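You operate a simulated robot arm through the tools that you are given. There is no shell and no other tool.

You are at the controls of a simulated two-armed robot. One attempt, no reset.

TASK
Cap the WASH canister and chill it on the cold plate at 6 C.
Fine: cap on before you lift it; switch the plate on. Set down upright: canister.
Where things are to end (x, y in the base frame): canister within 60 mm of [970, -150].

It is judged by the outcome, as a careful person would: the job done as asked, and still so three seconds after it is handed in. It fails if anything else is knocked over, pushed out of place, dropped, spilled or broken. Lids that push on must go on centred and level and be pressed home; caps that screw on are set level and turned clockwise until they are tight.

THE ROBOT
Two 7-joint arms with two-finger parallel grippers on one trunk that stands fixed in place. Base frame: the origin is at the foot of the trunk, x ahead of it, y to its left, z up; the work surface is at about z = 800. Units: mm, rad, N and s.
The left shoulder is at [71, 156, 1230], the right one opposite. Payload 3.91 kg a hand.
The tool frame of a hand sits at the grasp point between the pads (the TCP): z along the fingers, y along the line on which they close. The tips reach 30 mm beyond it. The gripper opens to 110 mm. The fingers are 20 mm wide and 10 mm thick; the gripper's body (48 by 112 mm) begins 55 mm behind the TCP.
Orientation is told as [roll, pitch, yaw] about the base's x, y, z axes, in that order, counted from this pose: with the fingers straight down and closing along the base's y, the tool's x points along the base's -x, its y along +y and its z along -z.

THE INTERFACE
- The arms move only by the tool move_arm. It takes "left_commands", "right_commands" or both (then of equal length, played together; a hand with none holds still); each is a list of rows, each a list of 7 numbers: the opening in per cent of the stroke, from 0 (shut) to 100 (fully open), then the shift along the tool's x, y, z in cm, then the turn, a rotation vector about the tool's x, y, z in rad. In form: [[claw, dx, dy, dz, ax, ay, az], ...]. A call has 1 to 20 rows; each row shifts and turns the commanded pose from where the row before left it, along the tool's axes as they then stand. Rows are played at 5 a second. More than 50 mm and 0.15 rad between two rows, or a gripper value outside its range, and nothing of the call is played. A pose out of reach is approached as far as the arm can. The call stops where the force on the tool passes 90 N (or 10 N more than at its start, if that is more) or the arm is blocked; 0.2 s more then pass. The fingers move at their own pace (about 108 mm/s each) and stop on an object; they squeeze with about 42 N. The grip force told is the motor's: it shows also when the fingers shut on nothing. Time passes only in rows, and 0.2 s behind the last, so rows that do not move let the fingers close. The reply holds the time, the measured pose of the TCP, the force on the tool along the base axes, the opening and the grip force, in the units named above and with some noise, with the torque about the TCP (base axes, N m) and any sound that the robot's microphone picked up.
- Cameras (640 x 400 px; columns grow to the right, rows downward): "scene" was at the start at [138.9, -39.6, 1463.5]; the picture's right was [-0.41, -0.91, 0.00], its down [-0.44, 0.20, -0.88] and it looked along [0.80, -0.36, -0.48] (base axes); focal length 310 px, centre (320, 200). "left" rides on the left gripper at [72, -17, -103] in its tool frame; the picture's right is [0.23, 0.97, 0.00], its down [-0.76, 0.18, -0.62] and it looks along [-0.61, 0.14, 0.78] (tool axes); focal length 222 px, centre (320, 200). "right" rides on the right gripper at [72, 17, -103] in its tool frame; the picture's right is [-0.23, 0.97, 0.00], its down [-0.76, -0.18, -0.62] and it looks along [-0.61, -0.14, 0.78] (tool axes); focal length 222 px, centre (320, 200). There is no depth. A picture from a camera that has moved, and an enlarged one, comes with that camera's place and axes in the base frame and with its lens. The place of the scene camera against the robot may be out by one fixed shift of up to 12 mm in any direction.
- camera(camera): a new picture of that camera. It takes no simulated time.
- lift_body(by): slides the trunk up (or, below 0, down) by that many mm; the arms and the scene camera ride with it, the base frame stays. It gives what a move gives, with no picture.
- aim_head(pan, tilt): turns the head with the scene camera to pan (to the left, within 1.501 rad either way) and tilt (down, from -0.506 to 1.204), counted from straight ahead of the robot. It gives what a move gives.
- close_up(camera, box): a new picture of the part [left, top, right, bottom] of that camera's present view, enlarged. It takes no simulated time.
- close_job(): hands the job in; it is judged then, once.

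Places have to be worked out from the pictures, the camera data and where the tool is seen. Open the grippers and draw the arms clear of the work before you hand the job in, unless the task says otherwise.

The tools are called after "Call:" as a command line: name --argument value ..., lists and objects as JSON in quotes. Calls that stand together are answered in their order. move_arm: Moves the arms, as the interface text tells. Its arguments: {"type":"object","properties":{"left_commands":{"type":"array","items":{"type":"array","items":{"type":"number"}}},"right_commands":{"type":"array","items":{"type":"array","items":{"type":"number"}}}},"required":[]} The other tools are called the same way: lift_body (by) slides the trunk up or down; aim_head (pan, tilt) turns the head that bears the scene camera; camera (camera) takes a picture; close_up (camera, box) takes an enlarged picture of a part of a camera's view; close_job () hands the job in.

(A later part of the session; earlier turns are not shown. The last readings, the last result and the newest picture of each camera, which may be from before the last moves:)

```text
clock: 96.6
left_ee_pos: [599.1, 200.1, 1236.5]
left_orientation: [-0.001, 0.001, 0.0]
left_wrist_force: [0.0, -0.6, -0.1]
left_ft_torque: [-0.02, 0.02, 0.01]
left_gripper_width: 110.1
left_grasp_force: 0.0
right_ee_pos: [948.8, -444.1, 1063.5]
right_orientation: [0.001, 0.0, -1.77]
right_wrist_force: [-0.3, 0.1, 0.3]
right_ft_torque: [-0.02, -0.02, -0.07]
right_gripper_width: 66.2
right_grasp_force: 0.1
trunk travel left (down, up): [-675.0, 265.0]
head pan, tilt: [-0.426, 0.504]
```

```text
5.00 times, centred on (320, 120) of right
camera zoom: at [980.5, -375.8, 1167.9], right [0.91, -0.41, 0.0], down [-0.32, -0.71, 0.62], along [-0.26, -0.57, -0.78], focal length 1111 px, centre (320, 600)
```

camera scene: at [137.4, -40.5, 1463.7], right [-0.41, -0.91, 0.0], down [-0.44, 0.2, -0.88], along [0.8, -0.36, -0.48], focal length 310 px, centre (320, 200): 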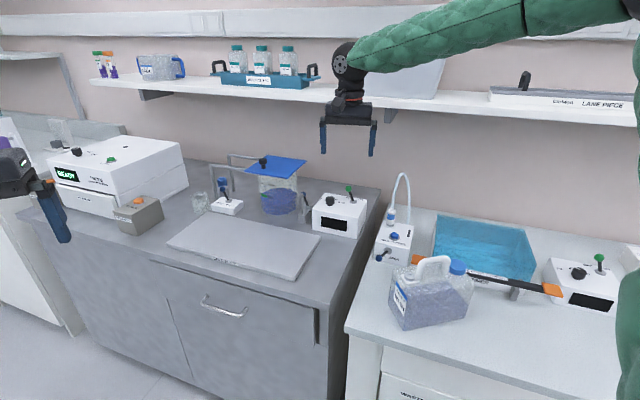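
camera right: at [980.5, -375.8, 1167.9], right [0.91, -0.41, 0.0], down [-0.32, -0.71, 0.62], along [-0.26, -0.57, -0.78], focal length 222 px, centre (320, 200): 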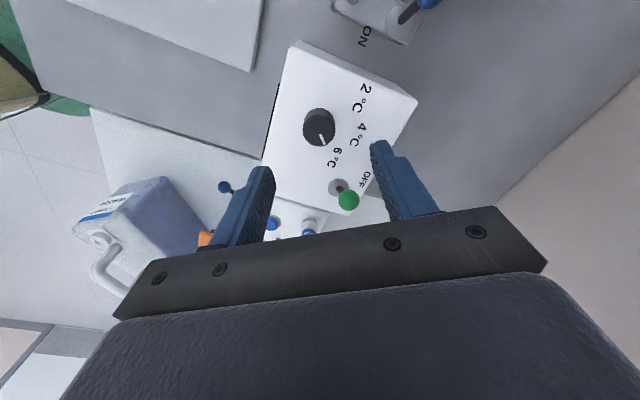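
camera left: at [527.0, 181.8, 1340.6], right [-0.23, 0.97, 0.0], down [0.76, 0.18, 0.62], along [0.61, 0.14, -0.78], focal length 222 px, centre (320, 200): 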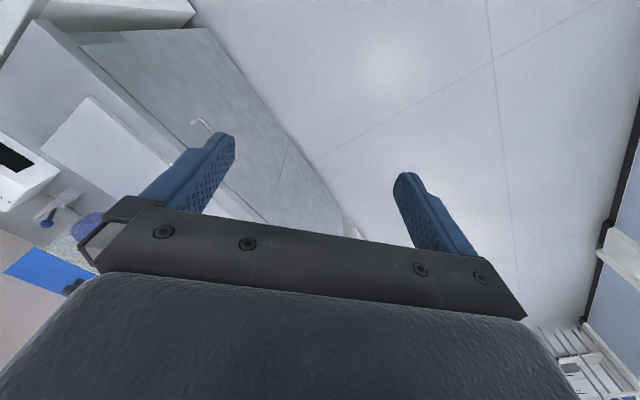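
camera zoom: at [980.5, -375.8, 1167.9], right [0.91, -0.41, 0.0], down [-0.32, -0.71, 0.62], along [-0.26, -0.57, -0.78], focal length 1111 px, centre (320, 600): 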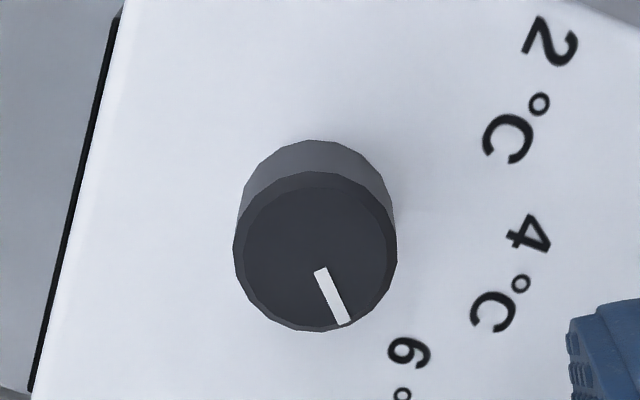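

The knob stays put; projected onto the panel its pointer bears -90° against the 6 °C mark's -91°. Next the lever: ball near (947,-519,988), ON lies toward (-0.7,-0.7). I close the fingers, turn to yaw -0.785 and go above a spot behind the ball.

Call:
move_arm --right_commands '[[0, 0, 0, 0, 0, 0, -0.141], [0, 0, 0, 0, 0, 0, -0.141], [0, 0, 0, 0, 0, 0, -0.141], [0, 0, 0, 0, 0, 0, -0.141], [0, 0, 0, 0, 0, 0, -0.141], [0, 0, 0, 0, 0, 0, -0.14], [0, 0, 0, 0, 0, 0, -0.14], [0, -2.6, -1.26, 0, 0, 0, 0], [0, -2.6, -1.26, 0, 0, 0, 0], [0, 0, 0, 0, 0, 0, 0], [0, 0, 0, 0, 0, 0, 0], [0, 0, 0, 0, 0, 0, 0]]'

Call:
camera --camera "right"

Call:
close_up --camera "scene" --box '[300, 150, 396, 220]'

```text
clock: 99.2
left_ee_pos: [599.0, 199.7, 1237.2]
left_orientation: [0.0, 0.0, 0.0]
left_wrist_force: [-0.2, 0.1, 0.6]
left_ft_torque: [0.0, 0.03, 0.02]
left_gripper_width: 110.3
left_grasp_force: 0.0
right_ee_pos: [967.4, -499.3, 1062.9]
right_orientation: [-0.002, 0.0, -0.784]
right_wrist_force: [0.2, 1.0, 0.4]
right_ft_torque: [-0.02, -0.01, 0.01]
right_gripper_width: 0.0
right_grasp_force: 38.4
trunk travel left (down, up): [-675.0, 265.0]
head pan, tilt: [-0.426, 0.504]
```

```text
taken
camera right: at [928.7, -434.9, 1166.2], right [0.85, 0.53, 0.0], down [0.41, -0.66, 0.62], along [0.33, -0.53, -0.78], focal length 222 px, centre (320, 200)
```

right: 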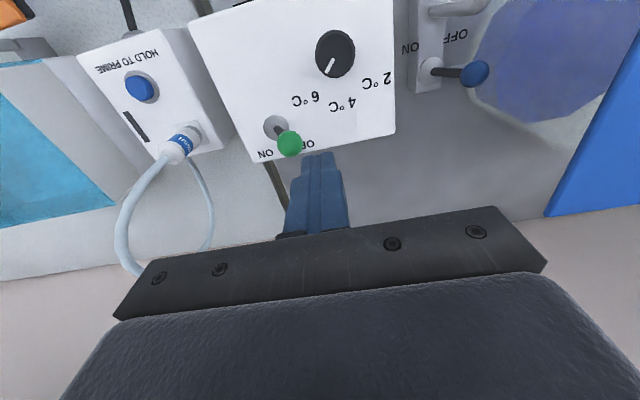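

```text
5.71 times, centred on (348, 185) of scene
camera zoom: at [139.2, -39.2, 1463.5], right [-0.41, -0.91, 0.0], down [-0.44, 0.2, -0.88], along [0.8, -0.36, -0.48], focal length 1770 px, centre (160, 286)
```

zoom: 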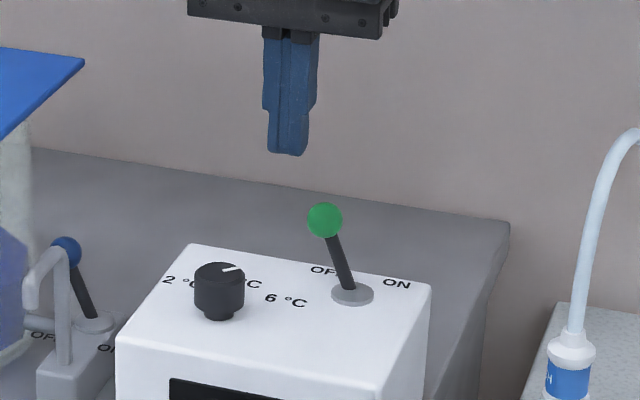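

The fingers are lined up 25 mm behind the ball along the switch direction. I descend to TCP z≈1008 and push 30 mm toward ON, watching the force.

Call:
move_arm --right_commands '[[0, 0, 0, 2, 0, 0, 0], [0, 0, 0, 2, 0, 0, 0], [0, 0, 0, 1.5, 0, 0, 0], [0, 0, 0, 0, 0, 0, 0], [0, 0, 0, 0, 0, 0, 0]]'

Call:
close_up --camera "scene" --box '[300, 150, 396, 220]'

Call:
move_arm --right_commands '[[0, 0, -0.5, 0, 0, 0, 0], [0, 0, -0.5, 0, 0, 0, 0], [0, 0, -0.5, 0, 0, 0, 0], [0, 0, -0.5, 0, 0, 0, 0], [0, 0, -0.5, 0, 0, 0, 0], [0, 0, -0.5, 0, 0, 0, 0], [0, 0, 0, 0, 0, 0, 0]]'

Call:
close_up --camera "scene" --box '[300, 150, 396, 220]'

Call:
camera --camera "right"

```text
clock: 100.4
left_ee_pos: [598.4, 198.7, 1237.6]
left_orientation: [-0.001, -0.002, 0.001]
left_wrist_force: [-0.7, 0.9, -0.9]
left_ft_torque: [0.02, -0.01, 0.01]
left_gripper_width: 109.9
left_grasp_force: 0.1
right_ee_pos: [967.9, -499.6, 1007.9]
right_orientation: [0.0, 0.0, -0.784]
right_wrist_force: [0.3, -0.5, 0.5]
right_ft_torque: [-0.01, -0.02, -0.01]
right_gripper_width: 0.2
right_grasp_force: 37.8
trunk travel left (down, up): [-675.0, 265.0]
head pan, tilt: [-0.426, 0.504]
```

```text
5.71 times, centred on (348, 185) of scene
camera zoom: at [139.2, -39.2, 1463.5], right [-0.41, -0.91, 0.0], down [-0.44, 0.2, -0.88], along [0.8, -0.36, -0.48], focal length 1770 px, centre (160, 286)
```

zoom: 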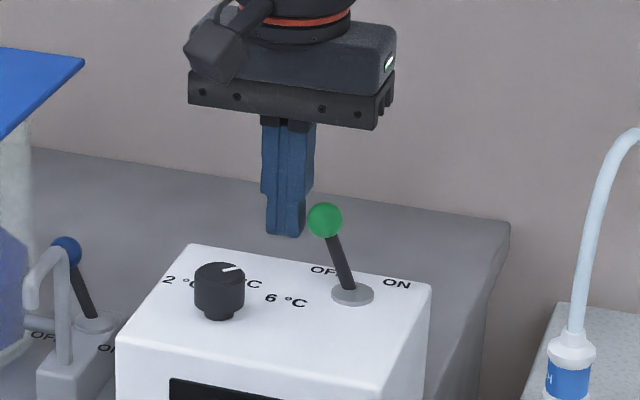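

```text
clock: 102.0
left_ee_pos: [598.3, 200.1, 1237.6]
left_orientation: [0.0, 0.0, 0.001]
left_wrist_force: [-0.4, 0.0, -1.0]
left_ft_torque: [0.01, 0.02, -0.02]
left_gripper_width: 110.0
left_grasp_force: 0.1
right_ee_pos: [945.1, -519.8, 1009.0]
right_orientation: [0.0, -0.001, -0.783]
right_wrist_force: [0.2, 0.6, 0.4]
right_ft_torque: [0.02, 0.02, 0.0]
right_gripper_width: 0.0
right_grasp_force: 37.6
trunk travel left (down, up): [-675.0, 265.0]
head pan, tilt: [-0.426, 0.504]
```

```text
5.71 times, centred on (348, 185) of scene
camera zoom: at [139.3, -39.1, 1463.5], right [-0.41, -0.91, 0.0], down [-0.44, 0.2, -0.88], along [0.8, -0.36, -0.48], focal length 1770 px, centre (160, 286)
```

zoom: 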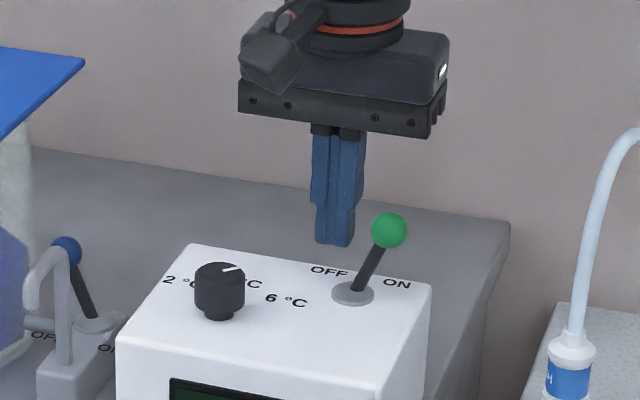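

```text
taken
camera right: at [906.5, -456.5, 1111.9], right [0.85, 0.53, 0.0], down [0.41, -0.66, 0.62], along [0.33, -0.53, -0.78], focal length 222 px, centre (320, 200)
```

right: 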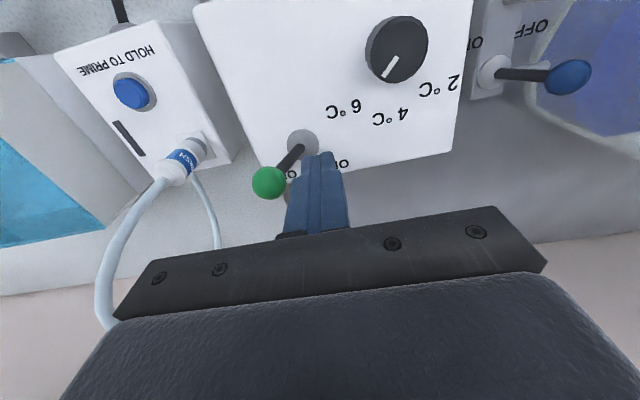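

The lever has snapped over to ON and the display has come alive. I read the display and raise the hand.

Call:
move_arm --right_commands '[[0, 0, 0.5, 0, 0, 0, 0], [0, 0, 0, -3, 0, 0, 0], [0, 0, 0, -4, 0, 0, 0], [0, 0, 0, -4, 0, 0, 0], [0, 0, 0, -4, 0, 0, 0], [0, 0, 0, 0, 0, 0, 0]]'

Call:
close_up --camera "scene" --box '[304, 176, 384, 240]'

Call:
camera --camera "right"

Call:
close_up --camera "scene" --box '[150, 200, 350, 300]'

```text
clock: 103.4
left_ee_pos: [599.5, 199.8, 1237.8]
left_orientation: [0.0, 0.0, -0.001]
left_wrist_force: [-0.2, -0.5, -0.3]
left_ft_torque: [-0.01, 0.0, -0.01]
left_gripper_width: 109.8
left_grasp_force: 0.0
right_ee_pos: [947.3, -519.6, 1157.1]
right_orientation: [-0.002, 0.001, -0.785]
right_wrist_force: [-0.5, 0.5, -0.7]
right_ft_torque: [-0.04, 0.05, 0.02]
right_gripper_width: 0.0
right_grasp_force: 37.7
trunk travel left (down, up): [-675.0, 265.0]
head pan, tilt: [-0.426, 0.504]
```

```text
6.25 times, centred on (344, 208) of scene
camera zoom: at [140.2, -39.6, 1463.3], right [-0.41, -0.91, 0.0], down [-0.44, 0.2, -0.88], along [0.8, -0.36, -0.48], focal length 1936 px, centre (170, 150)
```

zoom: 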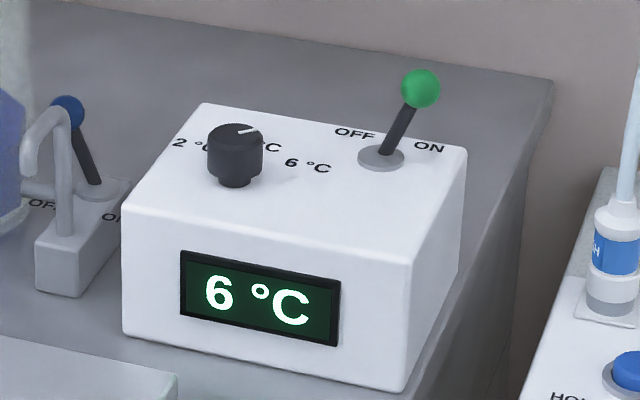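

```text
taken
camera right: at [909.6, -455.5, 1261.0], right [0.85, 0.53, 0.0], down [0.41, -0.66, 0.62], along [0.33, -0.53, -0.78], focal length 222 px, centre (320, 200)
```

right: 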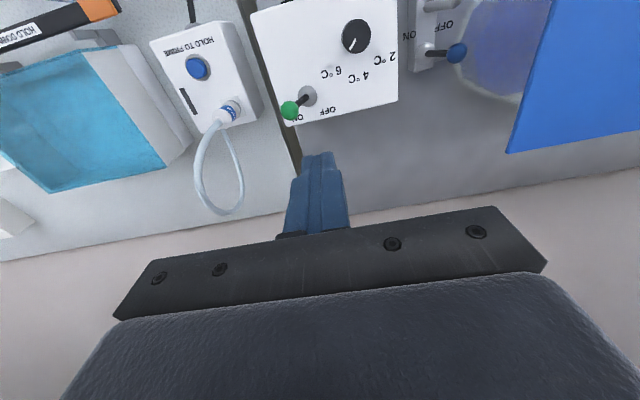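

```text
3.20 times, centred on (250, 250) of scene
camera zoom: at [140.2, -39.6, 1463.3], right [-0.41, -0.91, 0.0], down [-0.44, 0.2, -0.88], along [0.8, -0.36, -0.48], focal length 991 px, centre (544, 40)
```

zoom: 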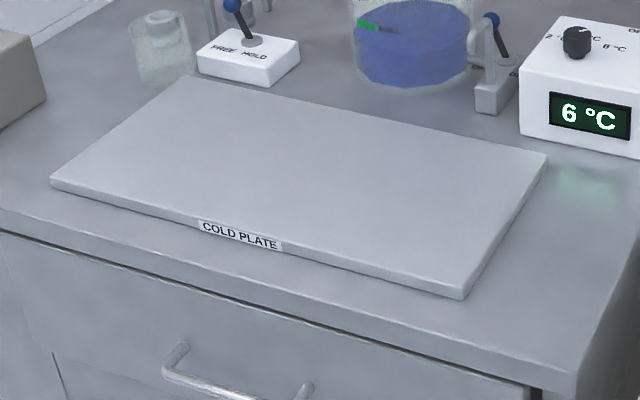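

The display shows 6 °C and the plate is on. Now the canister: I bring the right hand back above its handle near (550,-536), turned to yaw -1.76 so the fingers straddle the handle.

Call:
move_arm --right_commands '[[0, 2.99, -3.24, -0.48, 0, 0, 0], [0, 2.99, -3.24, -0.48, 0, 0, 0], [0, 2.99, -3.24, -0.48, 0, 0, 0], [0, 2.99, -3.24, -0.48, 0, 0, 0], [0, 2.99, -3.24, -0.48, 0, 0, 0], [0, 2.99, -3.24, -0.48, 0, 0, 0], [0, 2.99, -3.24, -0.48, 0, 0, 0], [0, 2.99, -3.24, -0.48, 0, 0, 0], [0, 2.99, -3.24, -0.48, 0, 0, 0], [100, 0, 0, 0, 0, 0, 0.14], [100, 0, 0, 0, 0, 0, 0.14], [100, 0, 0, 0, 0, 0, 0.14], [100, 0, 0, 0, 0, 0, 0.14], [100, 0, 0, 0, 0, 0, 0.14], [100, 0, 0, 0, 0, 0, 0.14], [100, 0, 0, 0, 0, 0, 0.138], [100, 0, 0, 0, 0, 0, 0], [100, 0, 0, 0, 0, 0, 0]]'

Call:
camera --camera "right"

Call:
close_up --camera "scene" --box '[370, 220, 530, 340]'

```text
clock: 107.2
left_ee_pos: [599.0, 200.3, 1237.6]
left_orientation: [0.0, 0.002, 0.002]
left_wrist_force: [1.1, 0.4, 0.6]
left_ft_torque: [0.02, 0.01, 0.0]
left_gripper_width: 110.0
left_grasp_force: 0.0
right_ee_pos: [551.0, -533.6, 1202.2]
right_orientation: [0.0, 0.0, -1.764]
right_wrist_force: [0.7, 0.4, -0.5]
right_ft_torque: [-0.03, -0.05, 0.02]
right_gripper_width: 110.0
right_grasp_force: 0.1
trunk travel left (down, up): [-675.0, 265.0]
head pan, tilt: [-0.426, 0.504]
```

```text
taken
camera right: at [582.8, -465.7, 1306.0], right [0.91, -0.41, 0.0], down [-0.32, -0.71, 0.62], along [-0.26, -0.57, -0.78], focal length 222 px, centre (320, 200)
```

right: 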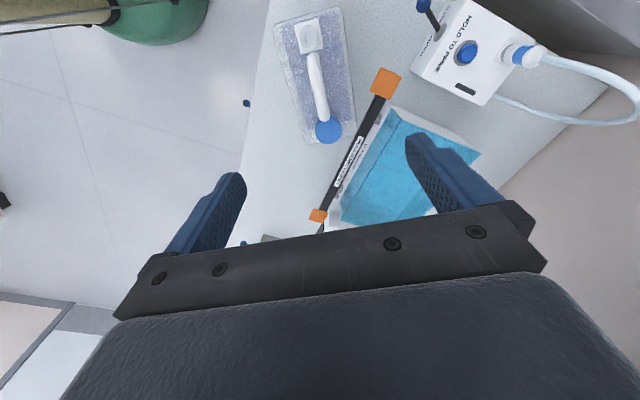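

```text
3.33 times, centred on (450, 280) of scene
camera zoom: at [139.0, -39.2, 1463.5], right [-0.41, -0.91, 0.0], down [-0.44, 0.2, -0.88], along [0.8, -0.36, -0.48], focal length 1033 px, centre (-113, -67)
```

zoom: 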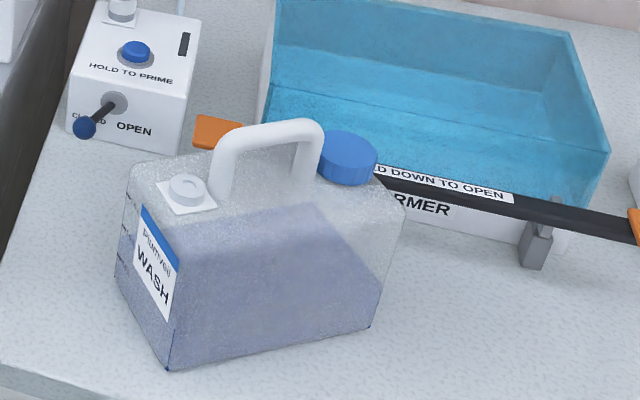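

Call:
close_up --camera "right" --box '[224, 0, 416, 120]'

Call:
close_up --camera "right" --box '[264, 70, 392, 150]'

```text
3.33 times, centred on (320, 60) of right
camera zoom: at [582.8, -465.7, 1306.0], right [0.91, -0.41, 0.0], down [-0.32, -0.71, 0.62], along [-0.26, -0.57, -0.78], focal length 740 px, centre (320, 667)
```

zoom: 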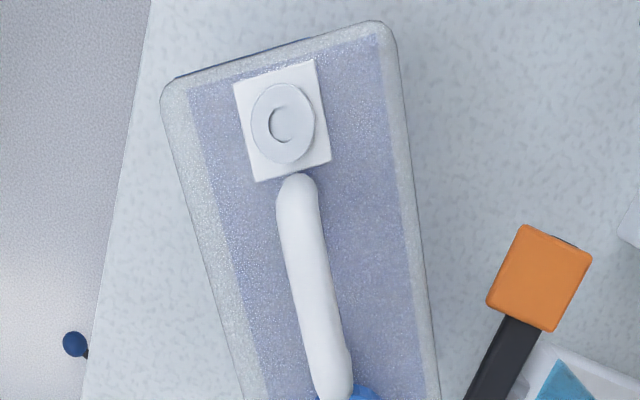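

```text
5.00 times, centred on (328, 110) of right
camera zoom: at [582.8, -465.7, 1306.0], right [0.91, -0.41, 0.0], down [-0.32, -0.71, 0.62], along [-0.26, -0.57, -0.78], focal length 1111 px, centre (280, 650)
```

zoom: 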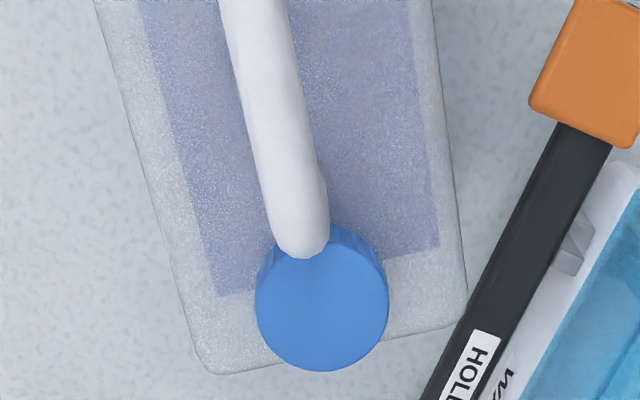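

The canister's outline centres at (549,-539) and the handle bar runs (561,-491)–(542,-568), middle ≈(552,-530,975). I align the yaw by 0.04 rad and descend over the bar to check before gripping.

Call:
move_arm --right_commands '[[100, 0, 0, 4, 0, 0, 0.043], [100, 0, 0, 4, 0, 0, 0], [100, 0, 0, 4, 0, 0, 0], [100, 0, 0, 3, 0, 0, 0], [100, 0, 0, 0, 0, 0, 0], [100, 0, 0, 0, 0, 0, 0]]'

Call:
camera --camera "right"

Call:
close_up --camera "scene" --box '[370, 200, 530, 300]'

```text
clock: 108.6
left_ee_pos: [599.5, 200.6, 1238.1]
left_orientation: [0.0, 0.001, 0.001]
left_wrist_force: [-0.4, 0.2, -0.3]
left_ft_torque: [-0.03, 0.02, 0.0]
left_gripper_width: 109.8
left_grasp_force: 0.1
right_ee_pos: [552.3, -534.9, 1050.5]
right_orientation: [0.0, 0.0, -1.804]
right_wrist_force: [0.9, 0.1, -0.2]
right_ft_torque: [0.01, -0.01, -0.01]
right_gripper_width: 110.0
right_grasp_force: 0.1
trunk travel left (down, up): [-675.0, 265.0]
head pan, tilt: [-0.426, 0.504]
```

```text
taken
camera right: at [587.5, -467.2, 1154.2], right [0.89, -0.45, 0.0], down [-0.35, -0.7, 0.62], along [-0.28, -0.56, -0.78], focal length 222 px, centre (320, 200)
```

right: 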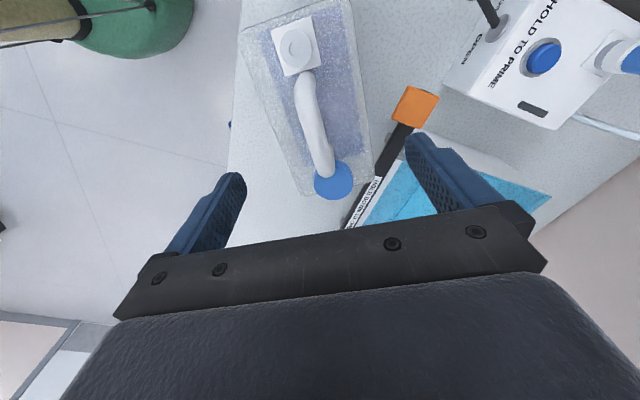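

```text
4.00 times, centred on (450, 250) of scene
camera zoom: at [139.2, -39.7, 1463.4], right [-0.41, -0.91, 0.0], down [-0.44, 0.2, -0.88], along [0.8, -0.36, -0.48], focal length 1239 px, centre (-200, 0)
```

zoom: 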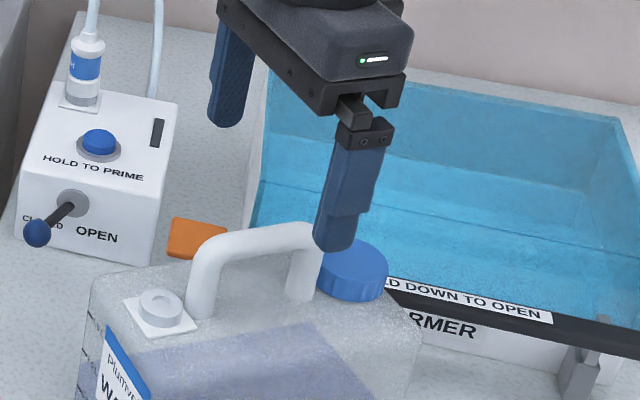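

The bar lies between the fingers. I shift 3.5 mm toward the handle's middle, descend to TCP z≈973 and check the force.

Call:
move_arm --right_commands '[[100, 0.35, -0.2, 2.5, 0, 0, 0], [100, 0, 0, 2.5, 0, 0, 0], [100, 0, 0, 1.5, 0, 0, 0], [100, 0, 0, 1.2, 0, 0, 0], [100, 0, 0, 0, 0, 0, 0], [100, 0, 0, 0, 0, 0, 0]]'

Call:
camera --camera "right"

Call:
close_up --camera "scene" --box '[370, 210, 530, 310]'

```text
clock: 110.0
left_ee_pos: [598.4, 200.3, 1235.2]
left_orientation: [0.001, 0.001, 0.0]
left_wrist_force: [-0.4, -0.7, 0.4]
left_ft_torque: [0.01, -0.01, -0.01]
left_gripper_width: 110.1
left_grasp_force: 0.1
right_ee_pos: [551.9, -529.3, 973.2]
right_orientation: [0.0, -0.001, -1.805]
right_wrist_force: [0.2, -0.5, -0.2]
right_ft_torque: [0.02, -0.02, -0.03]
right_gripper_width: 110.0
right_grasp_force: 0.1
trunk travel left (down, up): [-675.0, 265.0]
head pan, tilt: [-0.426, 0.504]
```

```text
taken
camera right: at [586.1, -462.5, 1077.6], right [0.89, -0.45, 0.0], down [-0.35, -0.7, 0.62], along [-0.28, -0.56, -0.78], focal length 222 px, centre (320, 200)
```

right: 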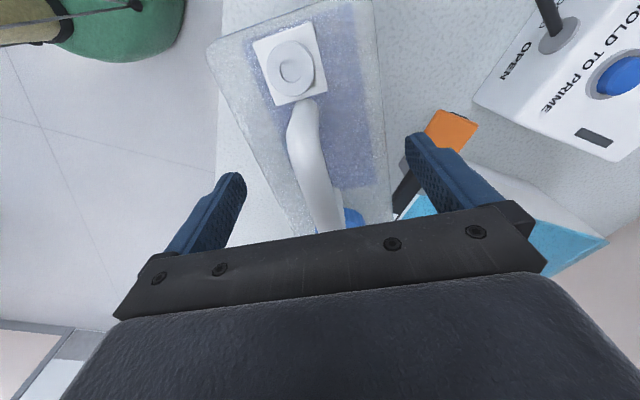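

```text
4.00 times, centred on (450, 260) of scene
camera zoom: at [139.1, -39.4, 1463.5], right [-0.41, -0.91, 0.0], down [-0.44, 0.2, -0.88], along [0.8, -0.36, -0.48], focal length 1239 px, centre (-200, -40)
```

zoom: 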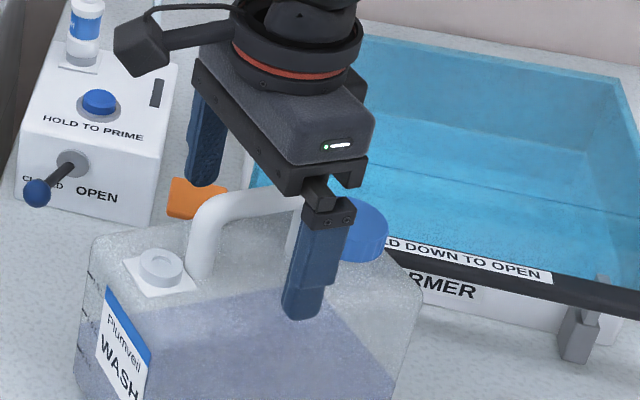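

The bar is centred between the fingers. I close the gripper on it.

Call:
move_arm --right_commands '[[60, 0, 0, 0, 0, 0, 0], [30, 0, 0, 0, 0, 0, 0], [0, 0, 0, 0, 0, 0, 0], [0, 0, 0, 0, 0, 0, 0], [0, 0, 0, 0, 0, 0, 0]]'

Call:
move_arm --right_commands '[[0, 0, 0, -0.5, 0, 0, 0], [0, 0, 0, -0.5, 0, 0, 0], [0, 0, 0, -0.5, 0, 0, 0], [0, 0, 0, -0.5, 0, 0, 0], [0, 0, 0, 0, 0, 0, 0], [0, 0, 0, 0, 0, 0, 0]]'

Call:
close_up --camera "scene" --box '[360, 210, 552, 330]'

Call:
camera --camera "right"

```text
clock: 111.2
left_ee_pos: [597.7, 199.2, 1238.0]
left_orientation: [-0.001, 0.001, 0.0]
left_wrist_force: [0.1, 0.6, 0.6]
left_ft_torque: [0.01, 0.0, 0.04]
left_gripper_width: 109.8
left_grasp_force: 0.1
right_ee_pos: [553.3, -530.0, 973.3]
right_orientation: [0.0, -0.001, -1.805]
right_wrist_force: [-0.1, 0.0, 0.7]
right_ft_torque: [-0.08, -0.03, 0.23]
right_gripper_width: 16.7
right_grasp_force: 42.1
trunk travel left (down, up): [-675.0, 265.0]
head pan, tilt: [-0.426, 0.504]
```

```text
clock: 112.6
left_ee_pos: [599.4, 199.7, 1237.3]
left_orientation: [0.0, -0.001, -0.001]
left_wrist_force: [-0.2, 0.2, -0.4]
left_ft_torque: [0.0, -0.02, -0.02]
left_gripper_width: 109.8
left_grasp_force: 0.0
right_ee_pos: [551.3, -529.2, 993.4]
right_orientation: [-0.001, -0.001, -1.805]
right_wrist_force: [-0.7, -0.4, -8.1]
right_ft_torque: [0.07, 0.01, -0.03]
right_gripper_width: 16.6
right_grasp_force: 42.3
trunk travel left (down, up): [-675.0, 265.0]
head pan, tilt: [-0.426, 0.504]
```

```text
3.33 times, centred on (456, 270) of scene
camera zoom: at [139.4, -40.0, 1463.4], right [-0.41, -0.91, 0.0], down [-0.44, 0.2, -0.88], along [0.8, -0.36, -0.48], focal length 1033 px, centre (-133, -33)
```

zoom: 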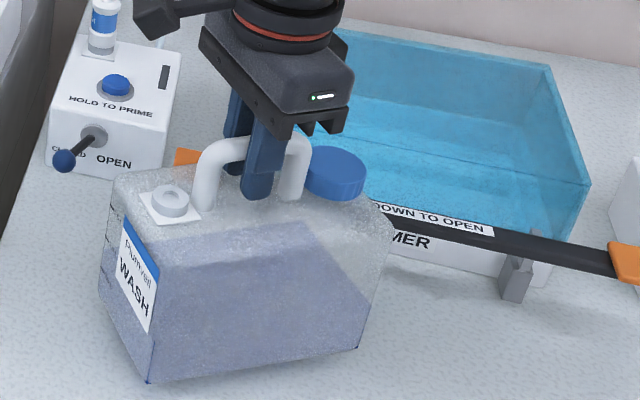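

```text
taken
camera right: at [584.5, -462.3, 1097.8], right [0.89, -0.45, 0.0], down [-0.35, -0.7, 0.62], along [-0.28, -0.56, -0.78], focal length 222 px, centre (320, 200)
```

right: 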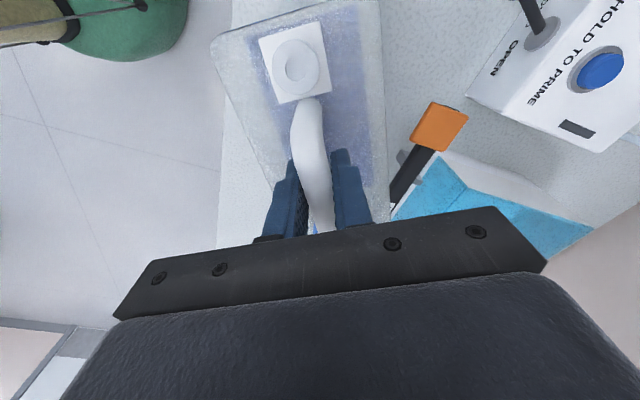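

The canister is up 20 mm, hanging level (8 N, near-zero torque). I lift it to TCP z≈1133 and carry it in an arc toward the plate, stopping at about (800,-170).

Call:
move_arm --right_commands '[[0, 0, 0, -2.5, 0, 0, 0], [0, 0, 0, -3, 0, 0, 0], [0, 0, 0, -3, 0, 0, 0], [0, 0, 0, -3, 0, 0, 0], [0, 0, 0, -2.5, 0, 0, 0], [0, 0, 0, 0, 0, 0, 0], [0, 2.4, 0.15, 0, 0, 0, 0], [0, 3.6, 0.22, 0, 0, 0, 0], [0, 3.6, 0.22, 0, 0, 0, 0], [0, 3.6, 0.22, 0, 0, 0, 0], [0, 3.6, 0.22, 0, 0, 0, 0], [0, 3.6, 0.22, 0, 0, 0, 0], [0, 3.6, 0.22, 0, 0, 0, 0], [0, 0, 0, 0, 0, 0, 0]]'

Call:
camera --camera "scene"

Call:
camera --camera "right"

```text
clock: 115.6
left_ee_pos: [598.0, 197.5, 1237.7]
left_orientation: [0.001, 0.0, 0.0]
left_wrist_force: [0.5, -0.4, 0.1]
left_ft_torque: [0.03, -0.02, -0.01]
left_gripper_width: 109.8
left_grasp_force: 0.1
right_ee_pos: [621.1, -300.2, 1133.6]
right_orientation: [-0.001, 0.002, -1.807]
right_wrist_force: [0.6, 0.1, -8.3]
right_ft_torque: [0.13, -0.05, 0.0]
right_gripper_width: 16.3
right_grasp_force: 41.8
trunk travel left (down, up): [-675.0, 265.0]
head pan, tilt: [-0.426, 0.504]
```

```text
taken
camera scene: at [138.9, -41.2, 1463.4], right [-0.41, -0.91, 0.0], down [-0.44, 0.2, -0.88], along [0.8, -0.36, -0.48], focal length 310 px, centre (320, 200)
```

scene: 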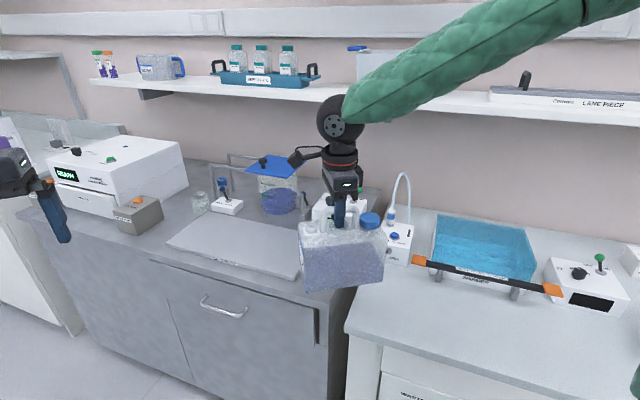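

```text
taken
camera right: at [654.8, -234.1, 1238.3], right [0.89, -0.45, 0.0], down [-0.35, -0.7, 0.62], along [-0.28, -0.56, -0.78], focal length 222 px, centre (320, 200)
```

right: 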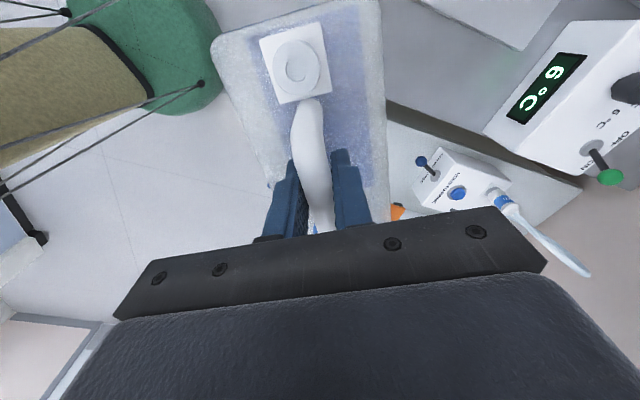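

The canister hangs level and clear. I carry on to about (800,-170) and then over the plate at about (960,-150).

Call:
move_arm --right_commands '[[0, 2.0, 1.7, 0, 0, 0, 0], [0, 2.9, 2.55, 0, 0, 0, 0], [0, 2.9, 2.55, 0, 0, 0, 0], [0, 3.0, 2.55, 0, 0, 0, 0], [0, 3.0, 2.55, 0, 0, 0, 0], [0, 3.0, 2.55, 0, 0, 0, 0], [0, 1.1, 3.0, 0, 0, 0, 0], [0, 1.1, 3.0, 0, 0, 0, 0], [0, 1.1, 3.0, 0, 0, 0, 0], [0, 1.1, 3.0, 0, 0, 0, 0], [0, 1.1, 3.0, 0, 0, 0, 0], [0, 0, 0, 0, 0, 0, 0], [0, 0, 0, 0, 0, 0, 0]]'

Call:
camera --camera "scene"

Call:
camera --camera "right"

```text
clock: 118.4
left_ee_pos: [599.9, 199.5, 1237.1]
left_orientation: [0.001, 0.001, -0.001]
left_wrist_force: [0.4, 0.3, 1.2]
left_ft_torque: [-0.01, 0.0, 0.01]
left_gripper_width: 110.1
left_grasp_force: 0.0
right_ee_pos: [900.4, -205.3, 1145.6]
right_orientation: [-0.002, 0.001, -1.805]
right_wrist_force: [0.2, 0.1, -9.1]
right_ft_torque: [0.12, 0.0, 0.03]
right_gripper_width: 16.3
right_grasp_force: 41.8
right hand out of reach, approached as far as the arm can: row 9, 10, 11
trunk travel left (down, up): [-675.0, 265.0]
head pan, tilt: [-0.426, 0.504]
```

```text
taken
camera scene: at [140.5, -39.5, 1463.3], right [-0.41, -0.91, 0.0], down [-0.44, 0.2, -0.88], along [0.8, -0.36, -0.48], focal length 310 px, centre (320, 200)
```

scene: 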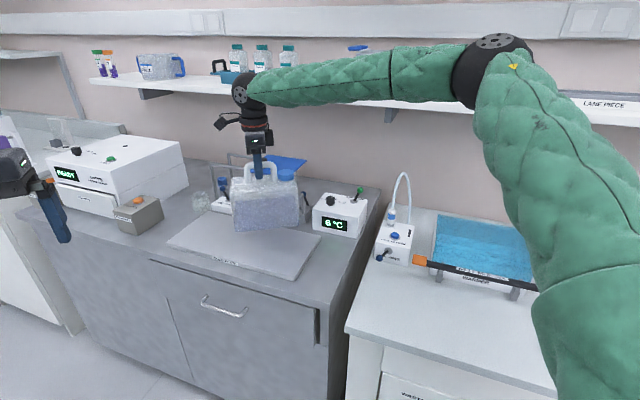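

```text
taken
camera right: at [932.9, -137.3, 1249.2], right [0.89, -0.45, 0.0], down [-0.35, -0.7, 0.62], along [-0.28, -0.56, -0.78], focal length 222 px, centre (320, 200)
```

right: 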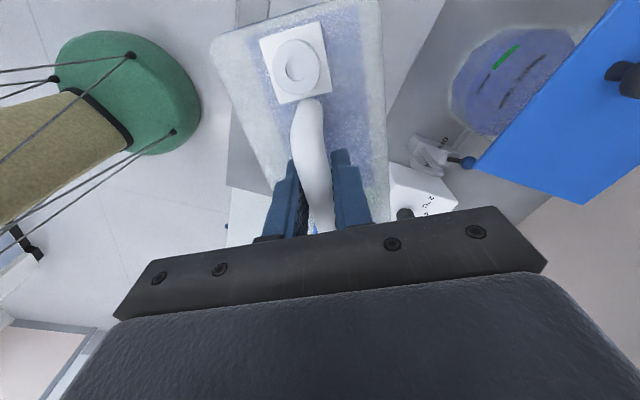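

At this yaw the wrist limits the reach: the hand stopped at (900,-205,1146) with the canister level. Turning the canister anticlockwise, square to the plate, suits the arm better; I rotate back in small steps and watch.

Call:
move_arm --right_commands '[[0, 0, 0, 0, 0, 0, -0.1], [0, 0, 0, 0, 0, 0, -0.1], [0, 0, 0, 0, 0, 0, -0.1], [0, 0, 0, 0, 0, 0, 0]]'

```text
clock: 119.4
left_ee_pos: [599.1, 199.2, 1236.9]
left_orientation: [0.0, 0.002, -0.001]
left_wrist_force: [-0.1, -0.2, 0.0]
left_ft_torque: [0.0, -0.01, -0.02]
left_gripper_width: 110.1
left_grasp_force: 0.0
right_ee_pos: [897.1, -204.7, 1145.4]
right_orientation: [-0.003, 0.001, -1.504]
right_wrist_force: [-0.4, -0.4, -8.6]
right_ft_torque: [0.09, 0.01, -0.01]
right_gripper_width: 16.5
right_grasp_force: 42.0
trunk travel left (down, up): [-675.0, 265.0]
head pan, tilt: [-0.426, 0.504]
```

The rotation works in place. I continue to yaw ≈-0.785 so the canister lies square to the plate.

Call:
move_arm --right_commands '[[0, 0, 0, 0, 0, 0, -0.12], [0, 0, 0, 0, 0, 0, -0.12], [0, 0, 0, 0, 0, 0, -0.12], [0, 0, 0, 0, 0, 0, -0.12], [0, 0, 0, 0, 0, 0, -0.12], [0, 0, 0, 0, 0, 0, -0.12], [0, 0, 0, 0, 0, 0, 0], [0, 0, 0, 0, 0, 0, 0]]'

Call:
camera --camera "right"

Call:
camera --camera "scene"

```text
clock: 121.2
left_ee_pos: [599.9, 199.7, 1237.1]
left_orientation: [0.001, 0.002, 0.0]
left_wrist_force: [0.3, 0.5, 0.0]
left_ft_torque: [-0.04, -0.01, -0.05]
left_gripper_width: 110.0
left_grasp_force: 0.1
right_ee_pos: [896.5, -205.5, 1145.2]
right_orientation: [-0.001, 0.002, -0.784]
right_wrist_force: [0.1, -0.1, -8.8]
right_ft_torque: [0.09, 0.06, 0.03]
right_gripper_width: 16.3
right_grasp_force: 41.5
trunk travel left (down, up): [-675.0, 265.0]
head pan, tilt: [-0.426, 0.504]
```

```text
taken
camera right: at [857.3, -142.2, 1248.9], right [0.85, 0.53, 0.0], down [0.41, -0.66, 0.62], along [0.33, -0.53, -0.78], focal length 222 px, centre (320, 200)
```

right: 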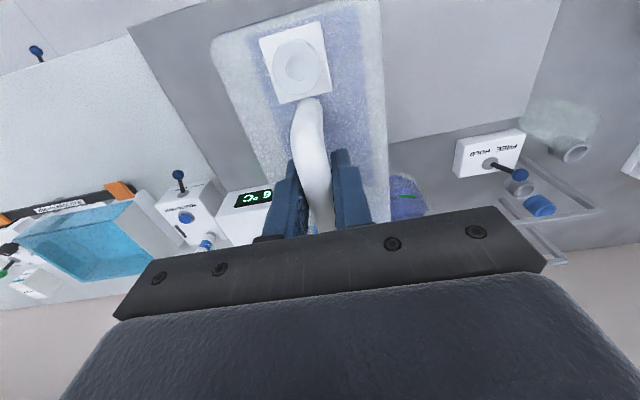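

```text
taken
camera scene: at [140.0, -39.4, 1463.4], right [-0.41, -0.91, 0.0], down [-0.44, 0.2, -0.88], along [0.8, -0.36, -0.48], focal length 310 px, centre (320, 200)
```

scene: 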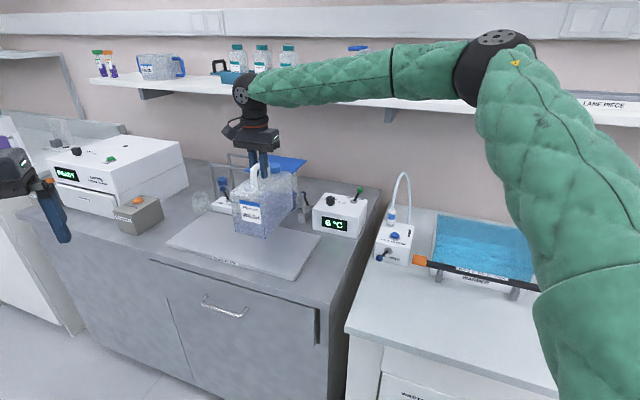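

Square to the plate now. I lower to TCP z≈1090 and shift 87 mm along the tool's y toward the plate's centre.

Call:
move_arm --right_commands '[[0, 0, 0, 2, 0, 0, 0], [0, 0, 0, 2, 0, 0, 0], [0, 0, 0, 1.5, 0, 0, 0], [0, 0, 2.0, 0, 0, 0, 0], [0, 0, 2.5, 0, 0, 0, 0], [0, 0, 2.5, 0, 0, 0, 0], [0, -0.17, 1.7, 0, 0, 0, 0], [0, 0, 0, 0, 0, 0, 0], [0, 0, 0, 0, 0, 0, 0]]'

Call:
camera --camera "right"

Call:
close_up --camera "scene" --box '[150, 150, 350, 300]'

```text
clock: 123.2
left_ee_pos: [599.8, 199.1, 1236.4]
left_orientation: [0.0, 0.003, 0.002]
left_wrist_force: [0.4, -0.7, 0.9]
left_ft_torque: [0.04, -0.02, 0.02]
left_gripper_width: 110.0
left_grasp_force: 0.1
right_ee_pos: [889.6, -206.4, 1101.2]
right_orientation: [-0.002, 0.001, -0.784]
right_wrist_force: [0.7, -0.7, -8.4]
right_ft_torque: [0.04, 0.09, 0.0]
right_gripper_width: 16.8
right_grasp_force: 42.2
right hand out of reach, approached as far as the arm can: row 2, 3, 4, 5, 6, 7
trunk travel left (down, up): [-675.0, 265.0]
head pan, tilt: [-0.426, 0.504]
```

```text
taken
camera right: at [851.4, -142.5, 1205.3], right [0.85, 0.53, 0.0], down [0.41, -0.66, 0.62], along [0.33, -0.53, -0.78], focal length 222 px, centre (320, 200)
```

right: 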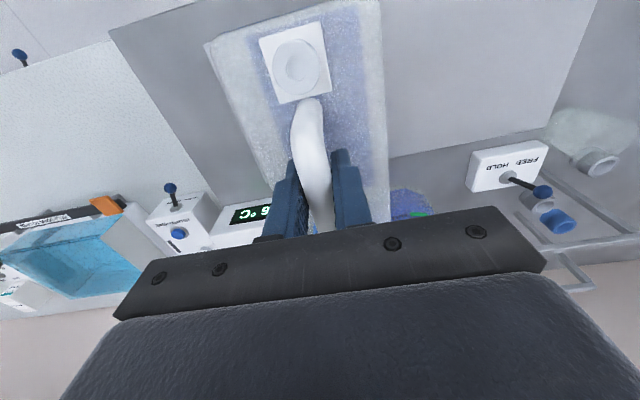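

```text
2.67 times, centred on (250, 225) of scene
camera zoom: at [140.0, -39.4, 1463.4], right [-0.41, -0.91, 0.0], down [-0.44, 0.2, -0.88], along [0.8, -0.36, -0.48], focal length 826 px, centre (507, 133)
```

zoom: 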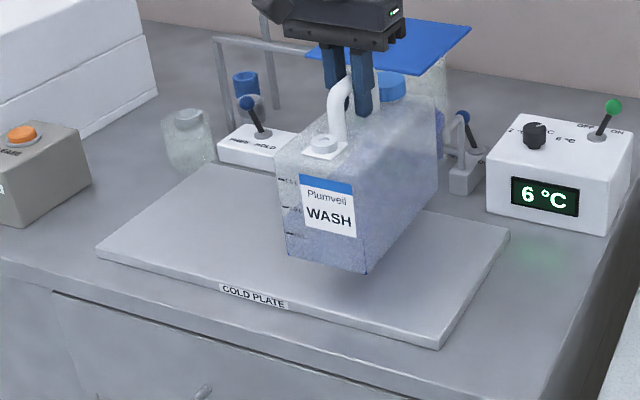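

The arm reports a reach limit even though the hand is well inside its full extension, so some joint is at its stop in this elbow posture. I probe with small moves to learn which directions are free: first 15 mm in +y.

Call:
move_arm --right_commands '[[0, 1.06, 1.06, 0, 0, 0, 0], [0, 0, 0, 0, 0, 0, 0]]'

Call:
move_arm --right_commands '[[0, -1.06, 1.06, 0, 0, 0, 0], [0, 0, 0, 0, 0, 0, 0]]'

```text
clock: 123.8
left_ee_pos: [598.5, 200.4, 1237.4]
left_orientation: [-0.001, 0.003, 0.0]
left_wrist_force: [-0.8, -0.5, 0.2]
left_ft_torque: [-0.02, 0.02, 0.0]
left_gripper_width: 110.1
left_grasp_force: 0.2
right_ee_pos: [884.4, -197.8, 1104.0]
right_orientation: [0.0, 0.003, -0.784]
right_wrist_force: [-0.6, 0.6, -7.7]
right_ft_torque: [0.08, 0.08, 0.0]
right_gripper_width: 16.4
right_grasp_force: 41.6
right hand out of reach, approached as far as the arm can: row 1
trunk travel left (down, up): [-675.0, 265.0]
head pan, tilt: [-0.426, 0.504]
```

```text
clock: 124.4
left_ee_pos: [598.9, 200.0, 1236.9]
left_orientation: [-0.001, 0.002, 0.0]
left_wrist_force: [-0.1, -0.2, 0.2]
left_ft_torque: [-0.01, -0.01, 0.01]
left_gripper_width: 109.9
left_grasp_force: 0.0
right_ee_pos: [889.7, -203.5, 1106.0]
right_orientation: [0.0, 0.0, -0.783]
right_wrist_force: [-0.5, 0.3, -9.0]
right_ft_torque: [0.1, 0.1, 0.02]
right_gripper_width: 16.5
right_grasp_force: 42.2
right hand out of reach, approached as far as the arm can: row 1
trunk travel left (down, up): [-675.0, 265.0]
head pan, tilt: [-0.426, 0.504]
```

The free directions show the forearm swinging about a fixed elbow, so an upper-arm joint is at its stop. I turn the head to look at the arm's posture.

Call:
aim_head --pan -0.75 --tilt 0.15

Call:
camera --camera "scene"

```text
clock: 125.2
left_ee_pos: [599.5, 200.1, 1237.8]
left_orientation: [0.0, 0.001, -0.001]
left_wrist_force: [-0.7, -0.7, -1.6]
left_ft_torque: [0.01, -0.02, 0.01]
left_gripper_width: 110.1
left_grasp_force: 0.0
right_ee_pos: [890.2, -203.4, 1106.0]
right_orientation: [-0.001, 0.002, -0.784]
right_wrist_force: [-0.2, -0.3, -8.0]
right_ft_torque: [0.03, 0.05, -0.02]
right_gripper_width: 16.6
right_grasp_force: 41.4
trunk travel left (down, up): [-675.0, 265.0]
head pan, tilt: [-0.75, 0.15]
```

```text
taken
camera scene: at [125.2, -65.1, 1496.1], right [-0.68, -0.73, 0.0], down [-0.11, 0.1, -0.99], along [0.72, -0.67, -0.15], focal length 310 px, centre (320, 200)
```

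scene: 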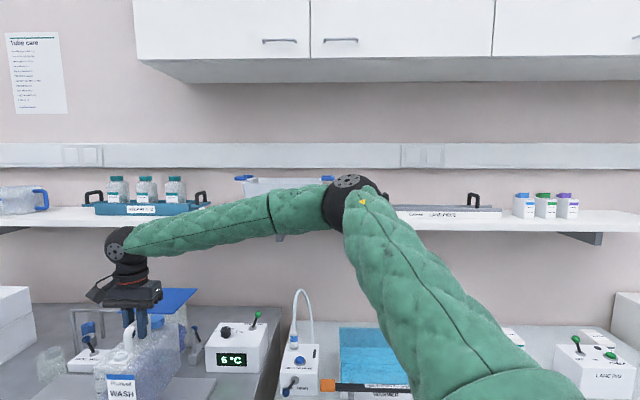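

The elbow sits high and to the right, and the wrist would sit more naturally at a positive yaw, which also lines the canister up with the plate's long side. I rotate the canister in place to yaw +0.5.

Call:
move_arm --right_commands '[[0, 0, 0, 0, 0, 0, -0.1284], [0, 0, 0, 0, 0, 0, -0.1284], [0, 0, 0, 0, 0, 0, -0.1284], [0, 0, 0, 0, 0, 0, -0.1284], [0, 0, 0, 0, 0, 0, -0.1284], [0, 0, 0, 0, 0, 0, -0.1284], [0, 0, 0, 0, 0, 0, -0.1284], [0, 0, 0, 0, 0, 0, -0.1284], [0, 0, 0, 0, 0, 0, -0.1284], [0, 0, 0, 0, 0, 0, -0.1284], [0, 0, 0, 0, 0, 0, 0], [0, 0, 0, 0, 0, 0, 0]]'

Call:
aim_head --pan -0.3 --tilt 0.5

Call:
camera --camera "scene"

Call:
camera --camera "right"

```text
clock: 127.8
left_ee_pos: [598.3, 200.1, 1237.0]
left_orientation: [0.0, 0.001, -0.002]
left_wrist_force: [0.6, 0.0, 0.2]
left_ft_torque: [0.0, 0.03, 0.03]
left_gripper_width: 110.1
left_grasp_force: 0.0
right_ee_pos: [888.3, -204.5, 1107.0]
right_orientation: [0.001, 0.001, 0.502]
right_wrist_force: [-0.3, 1.5, -8.4]
right_ft_torque: [-0.04, 0.08, -0.04]
right_gripper_width: 16.4
right_grasp_force: 41.9
trunk travel left (down, up): [-675.0, 265.0]
head pan, tilt: [-0.75, 0.15]
```

```text
clock: 128.7
left_ee_pos: [598.3, 199.6, 1238.1]
left_orientation: [0.001, 0.003, 0.002]
left_wrist_force: [-0.2, -0.3, 0.4]
left_ft_torque: [0.0, -0.04, 0.0]
left_gripper_width: 110.0
left_grasp_force: 0.1
right_ee_pos: [889.3, -204.0, 1107.5]
right_orientation: [0.0, 0.002, 0.502]
right_wrist_force: [-0.7, -0.6, -9.1]
right_ft_torque: [-0.05, 0.08, 0.01]
right_gripper_width: 16.1
right_grasp_force: 41.6
trunk travel left (down, up): [-675.0, 265.0]
head pan, tilt: [-0.3, 0.499]
```

```text
taken
camera scene: at [144.2, -28.8, 1463.8], right [-0.3, -0.95, 0.0], down [-0.46, 0.14, -0.88], along [0.84, -0.26, -0.48], focal length 310 px, centre (320, 200)
```

scene: 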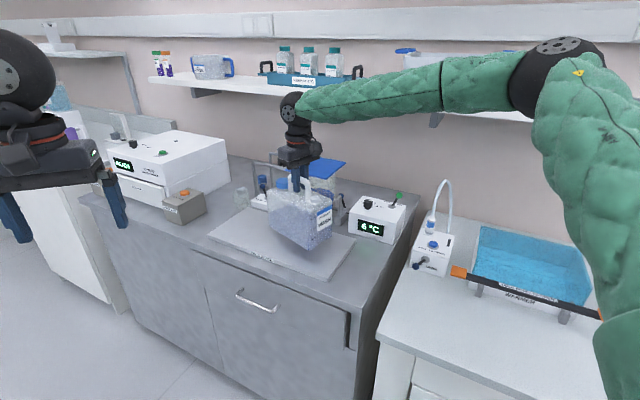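

```text
taken
camera right: at [817.4, -222.7, 1211.5], right [-0.27, 0.96, 0.0], down [0.75, 0.21, 0.62], along [0.6, 0.17, -0.78], focal length 222 px, centre (320, 200)
```

right: 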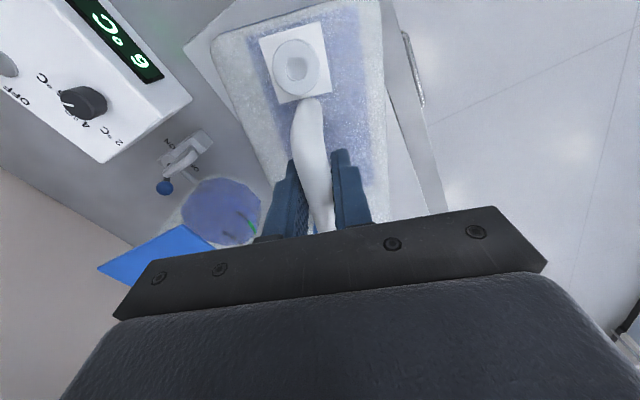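

Yaw +0.5 holds well and the canister is nearly in line with the plate. I try moving toward the plate's centre again in small steps.

Call:
move_arm --right_commands '[[0, -1.5, 0.25, 0, 0, 0, 0], [0, -1.5, 0.25, 0, 0, 0, 0], [0, 0, 0, 0, 0, 0, 0], [0, 0, 0, 0, 0, 0, 0]]'

```text
clock: 129.7
left_ee_pos: [599.0, 199.6, 1237.5]
left_orientation: [0.001, 0.002, 0.0]
left_wrist_force: [0.8, 0.2, -0.3]
left_ft_torque: [-0.01, -0.02, 0.02]
left_gripper_width: 109.8
left_grasp_force: 0.0
right_ee_pos: [890.0, -201.9, 1110.7]
right_orientation: [0.003, 0.001, 0.502]
right_wrist_force: [-0.2, -0.4, -8.2]
right_ft_torque: [-0.07, 0.07, 0.05]
right_gripper_width: 16.7
right_grasp_force: 41.8
right hand out of reach, approached as far as the arm can: row 1, 2
trunk travel left (down, up): [-675.0, 265.0]
head pan, tilt: [-0.3, 0.499]
```

The limit is on the wrist's position, independent of yaw. My plan: set the canister down on the plate's nearer half, upright, then regrip the handle with the tool tilted back (which pulls the wrist ~110 mm toward the robot) and carry it the last stretch. I shift to about (868,-225) and check the footprint.

Call:
move_arm --right_commands '[[0, 1.5, -0.5, 0, 0, 0, 0], [0, 1.5, -0.5, 0.5, 0, 0, 0], [0, 0, 0, 1.5, 0, 0, 0], [0, 0, 0, 0, 0, 0, 0], [0, 0, 0, 0, 0, 0, 0]]'

Call:
camera --camera "right"

Call:
close_up --camera "scene" --box '[190, 160, 370, 300]'

```text
clock: 130.9
left_ee_pos: [599.9, 199.1, 1236.8]
left_orientation: [0.001, 0.002, 0.0]
left_wrist_force: [-0.4, -0.4, -0.8]
left_ft_torque: [-0.02, 0.01, 0.01]
left_gripper_width: 109.6
left_grasp_force: 0.1
right_ee_pos: [867.5, -227.2, 1090.9]
right_orientation: [0.001, 0.002, 0.502]
right_wrist_force: [-0.4, 0.5, -9.1]
right_ft_torque: [-0.04, 0.07, -0.01]
right_gripper_width: 16.1
right_grasp_force: 41.9
trunk travel left (down, up): [-675.0, 265.0]
head pan, tilt: [-0.3, 0.499]
```

```text
taken
camera right: at [797.2, -245.9, 1195.0], right [-0.27, 0.96, 0.0], down [0.75, 0.21, 0.62], along [0.6, 0.17, -0.78], focal length 222 px, centre (320, 200)
```

right: 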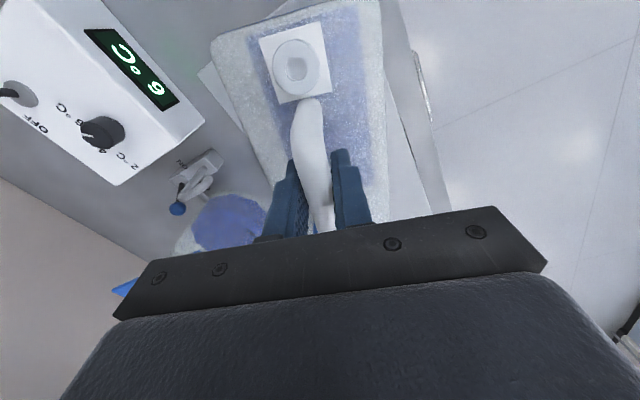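

```text
2.86 times, centred on (280, 230) of scene
camera zoom: at [144.4, -28.7, 1463.8], right [-0.3, -0.96, 0.0], down [-0.46, 0.14, -0.88], along [0.84, -0.26, -0.48], focal length 885 px, centre (434, 114)
```

zoom: 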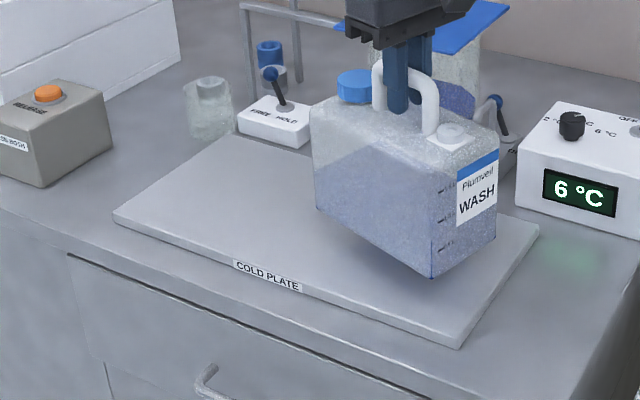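

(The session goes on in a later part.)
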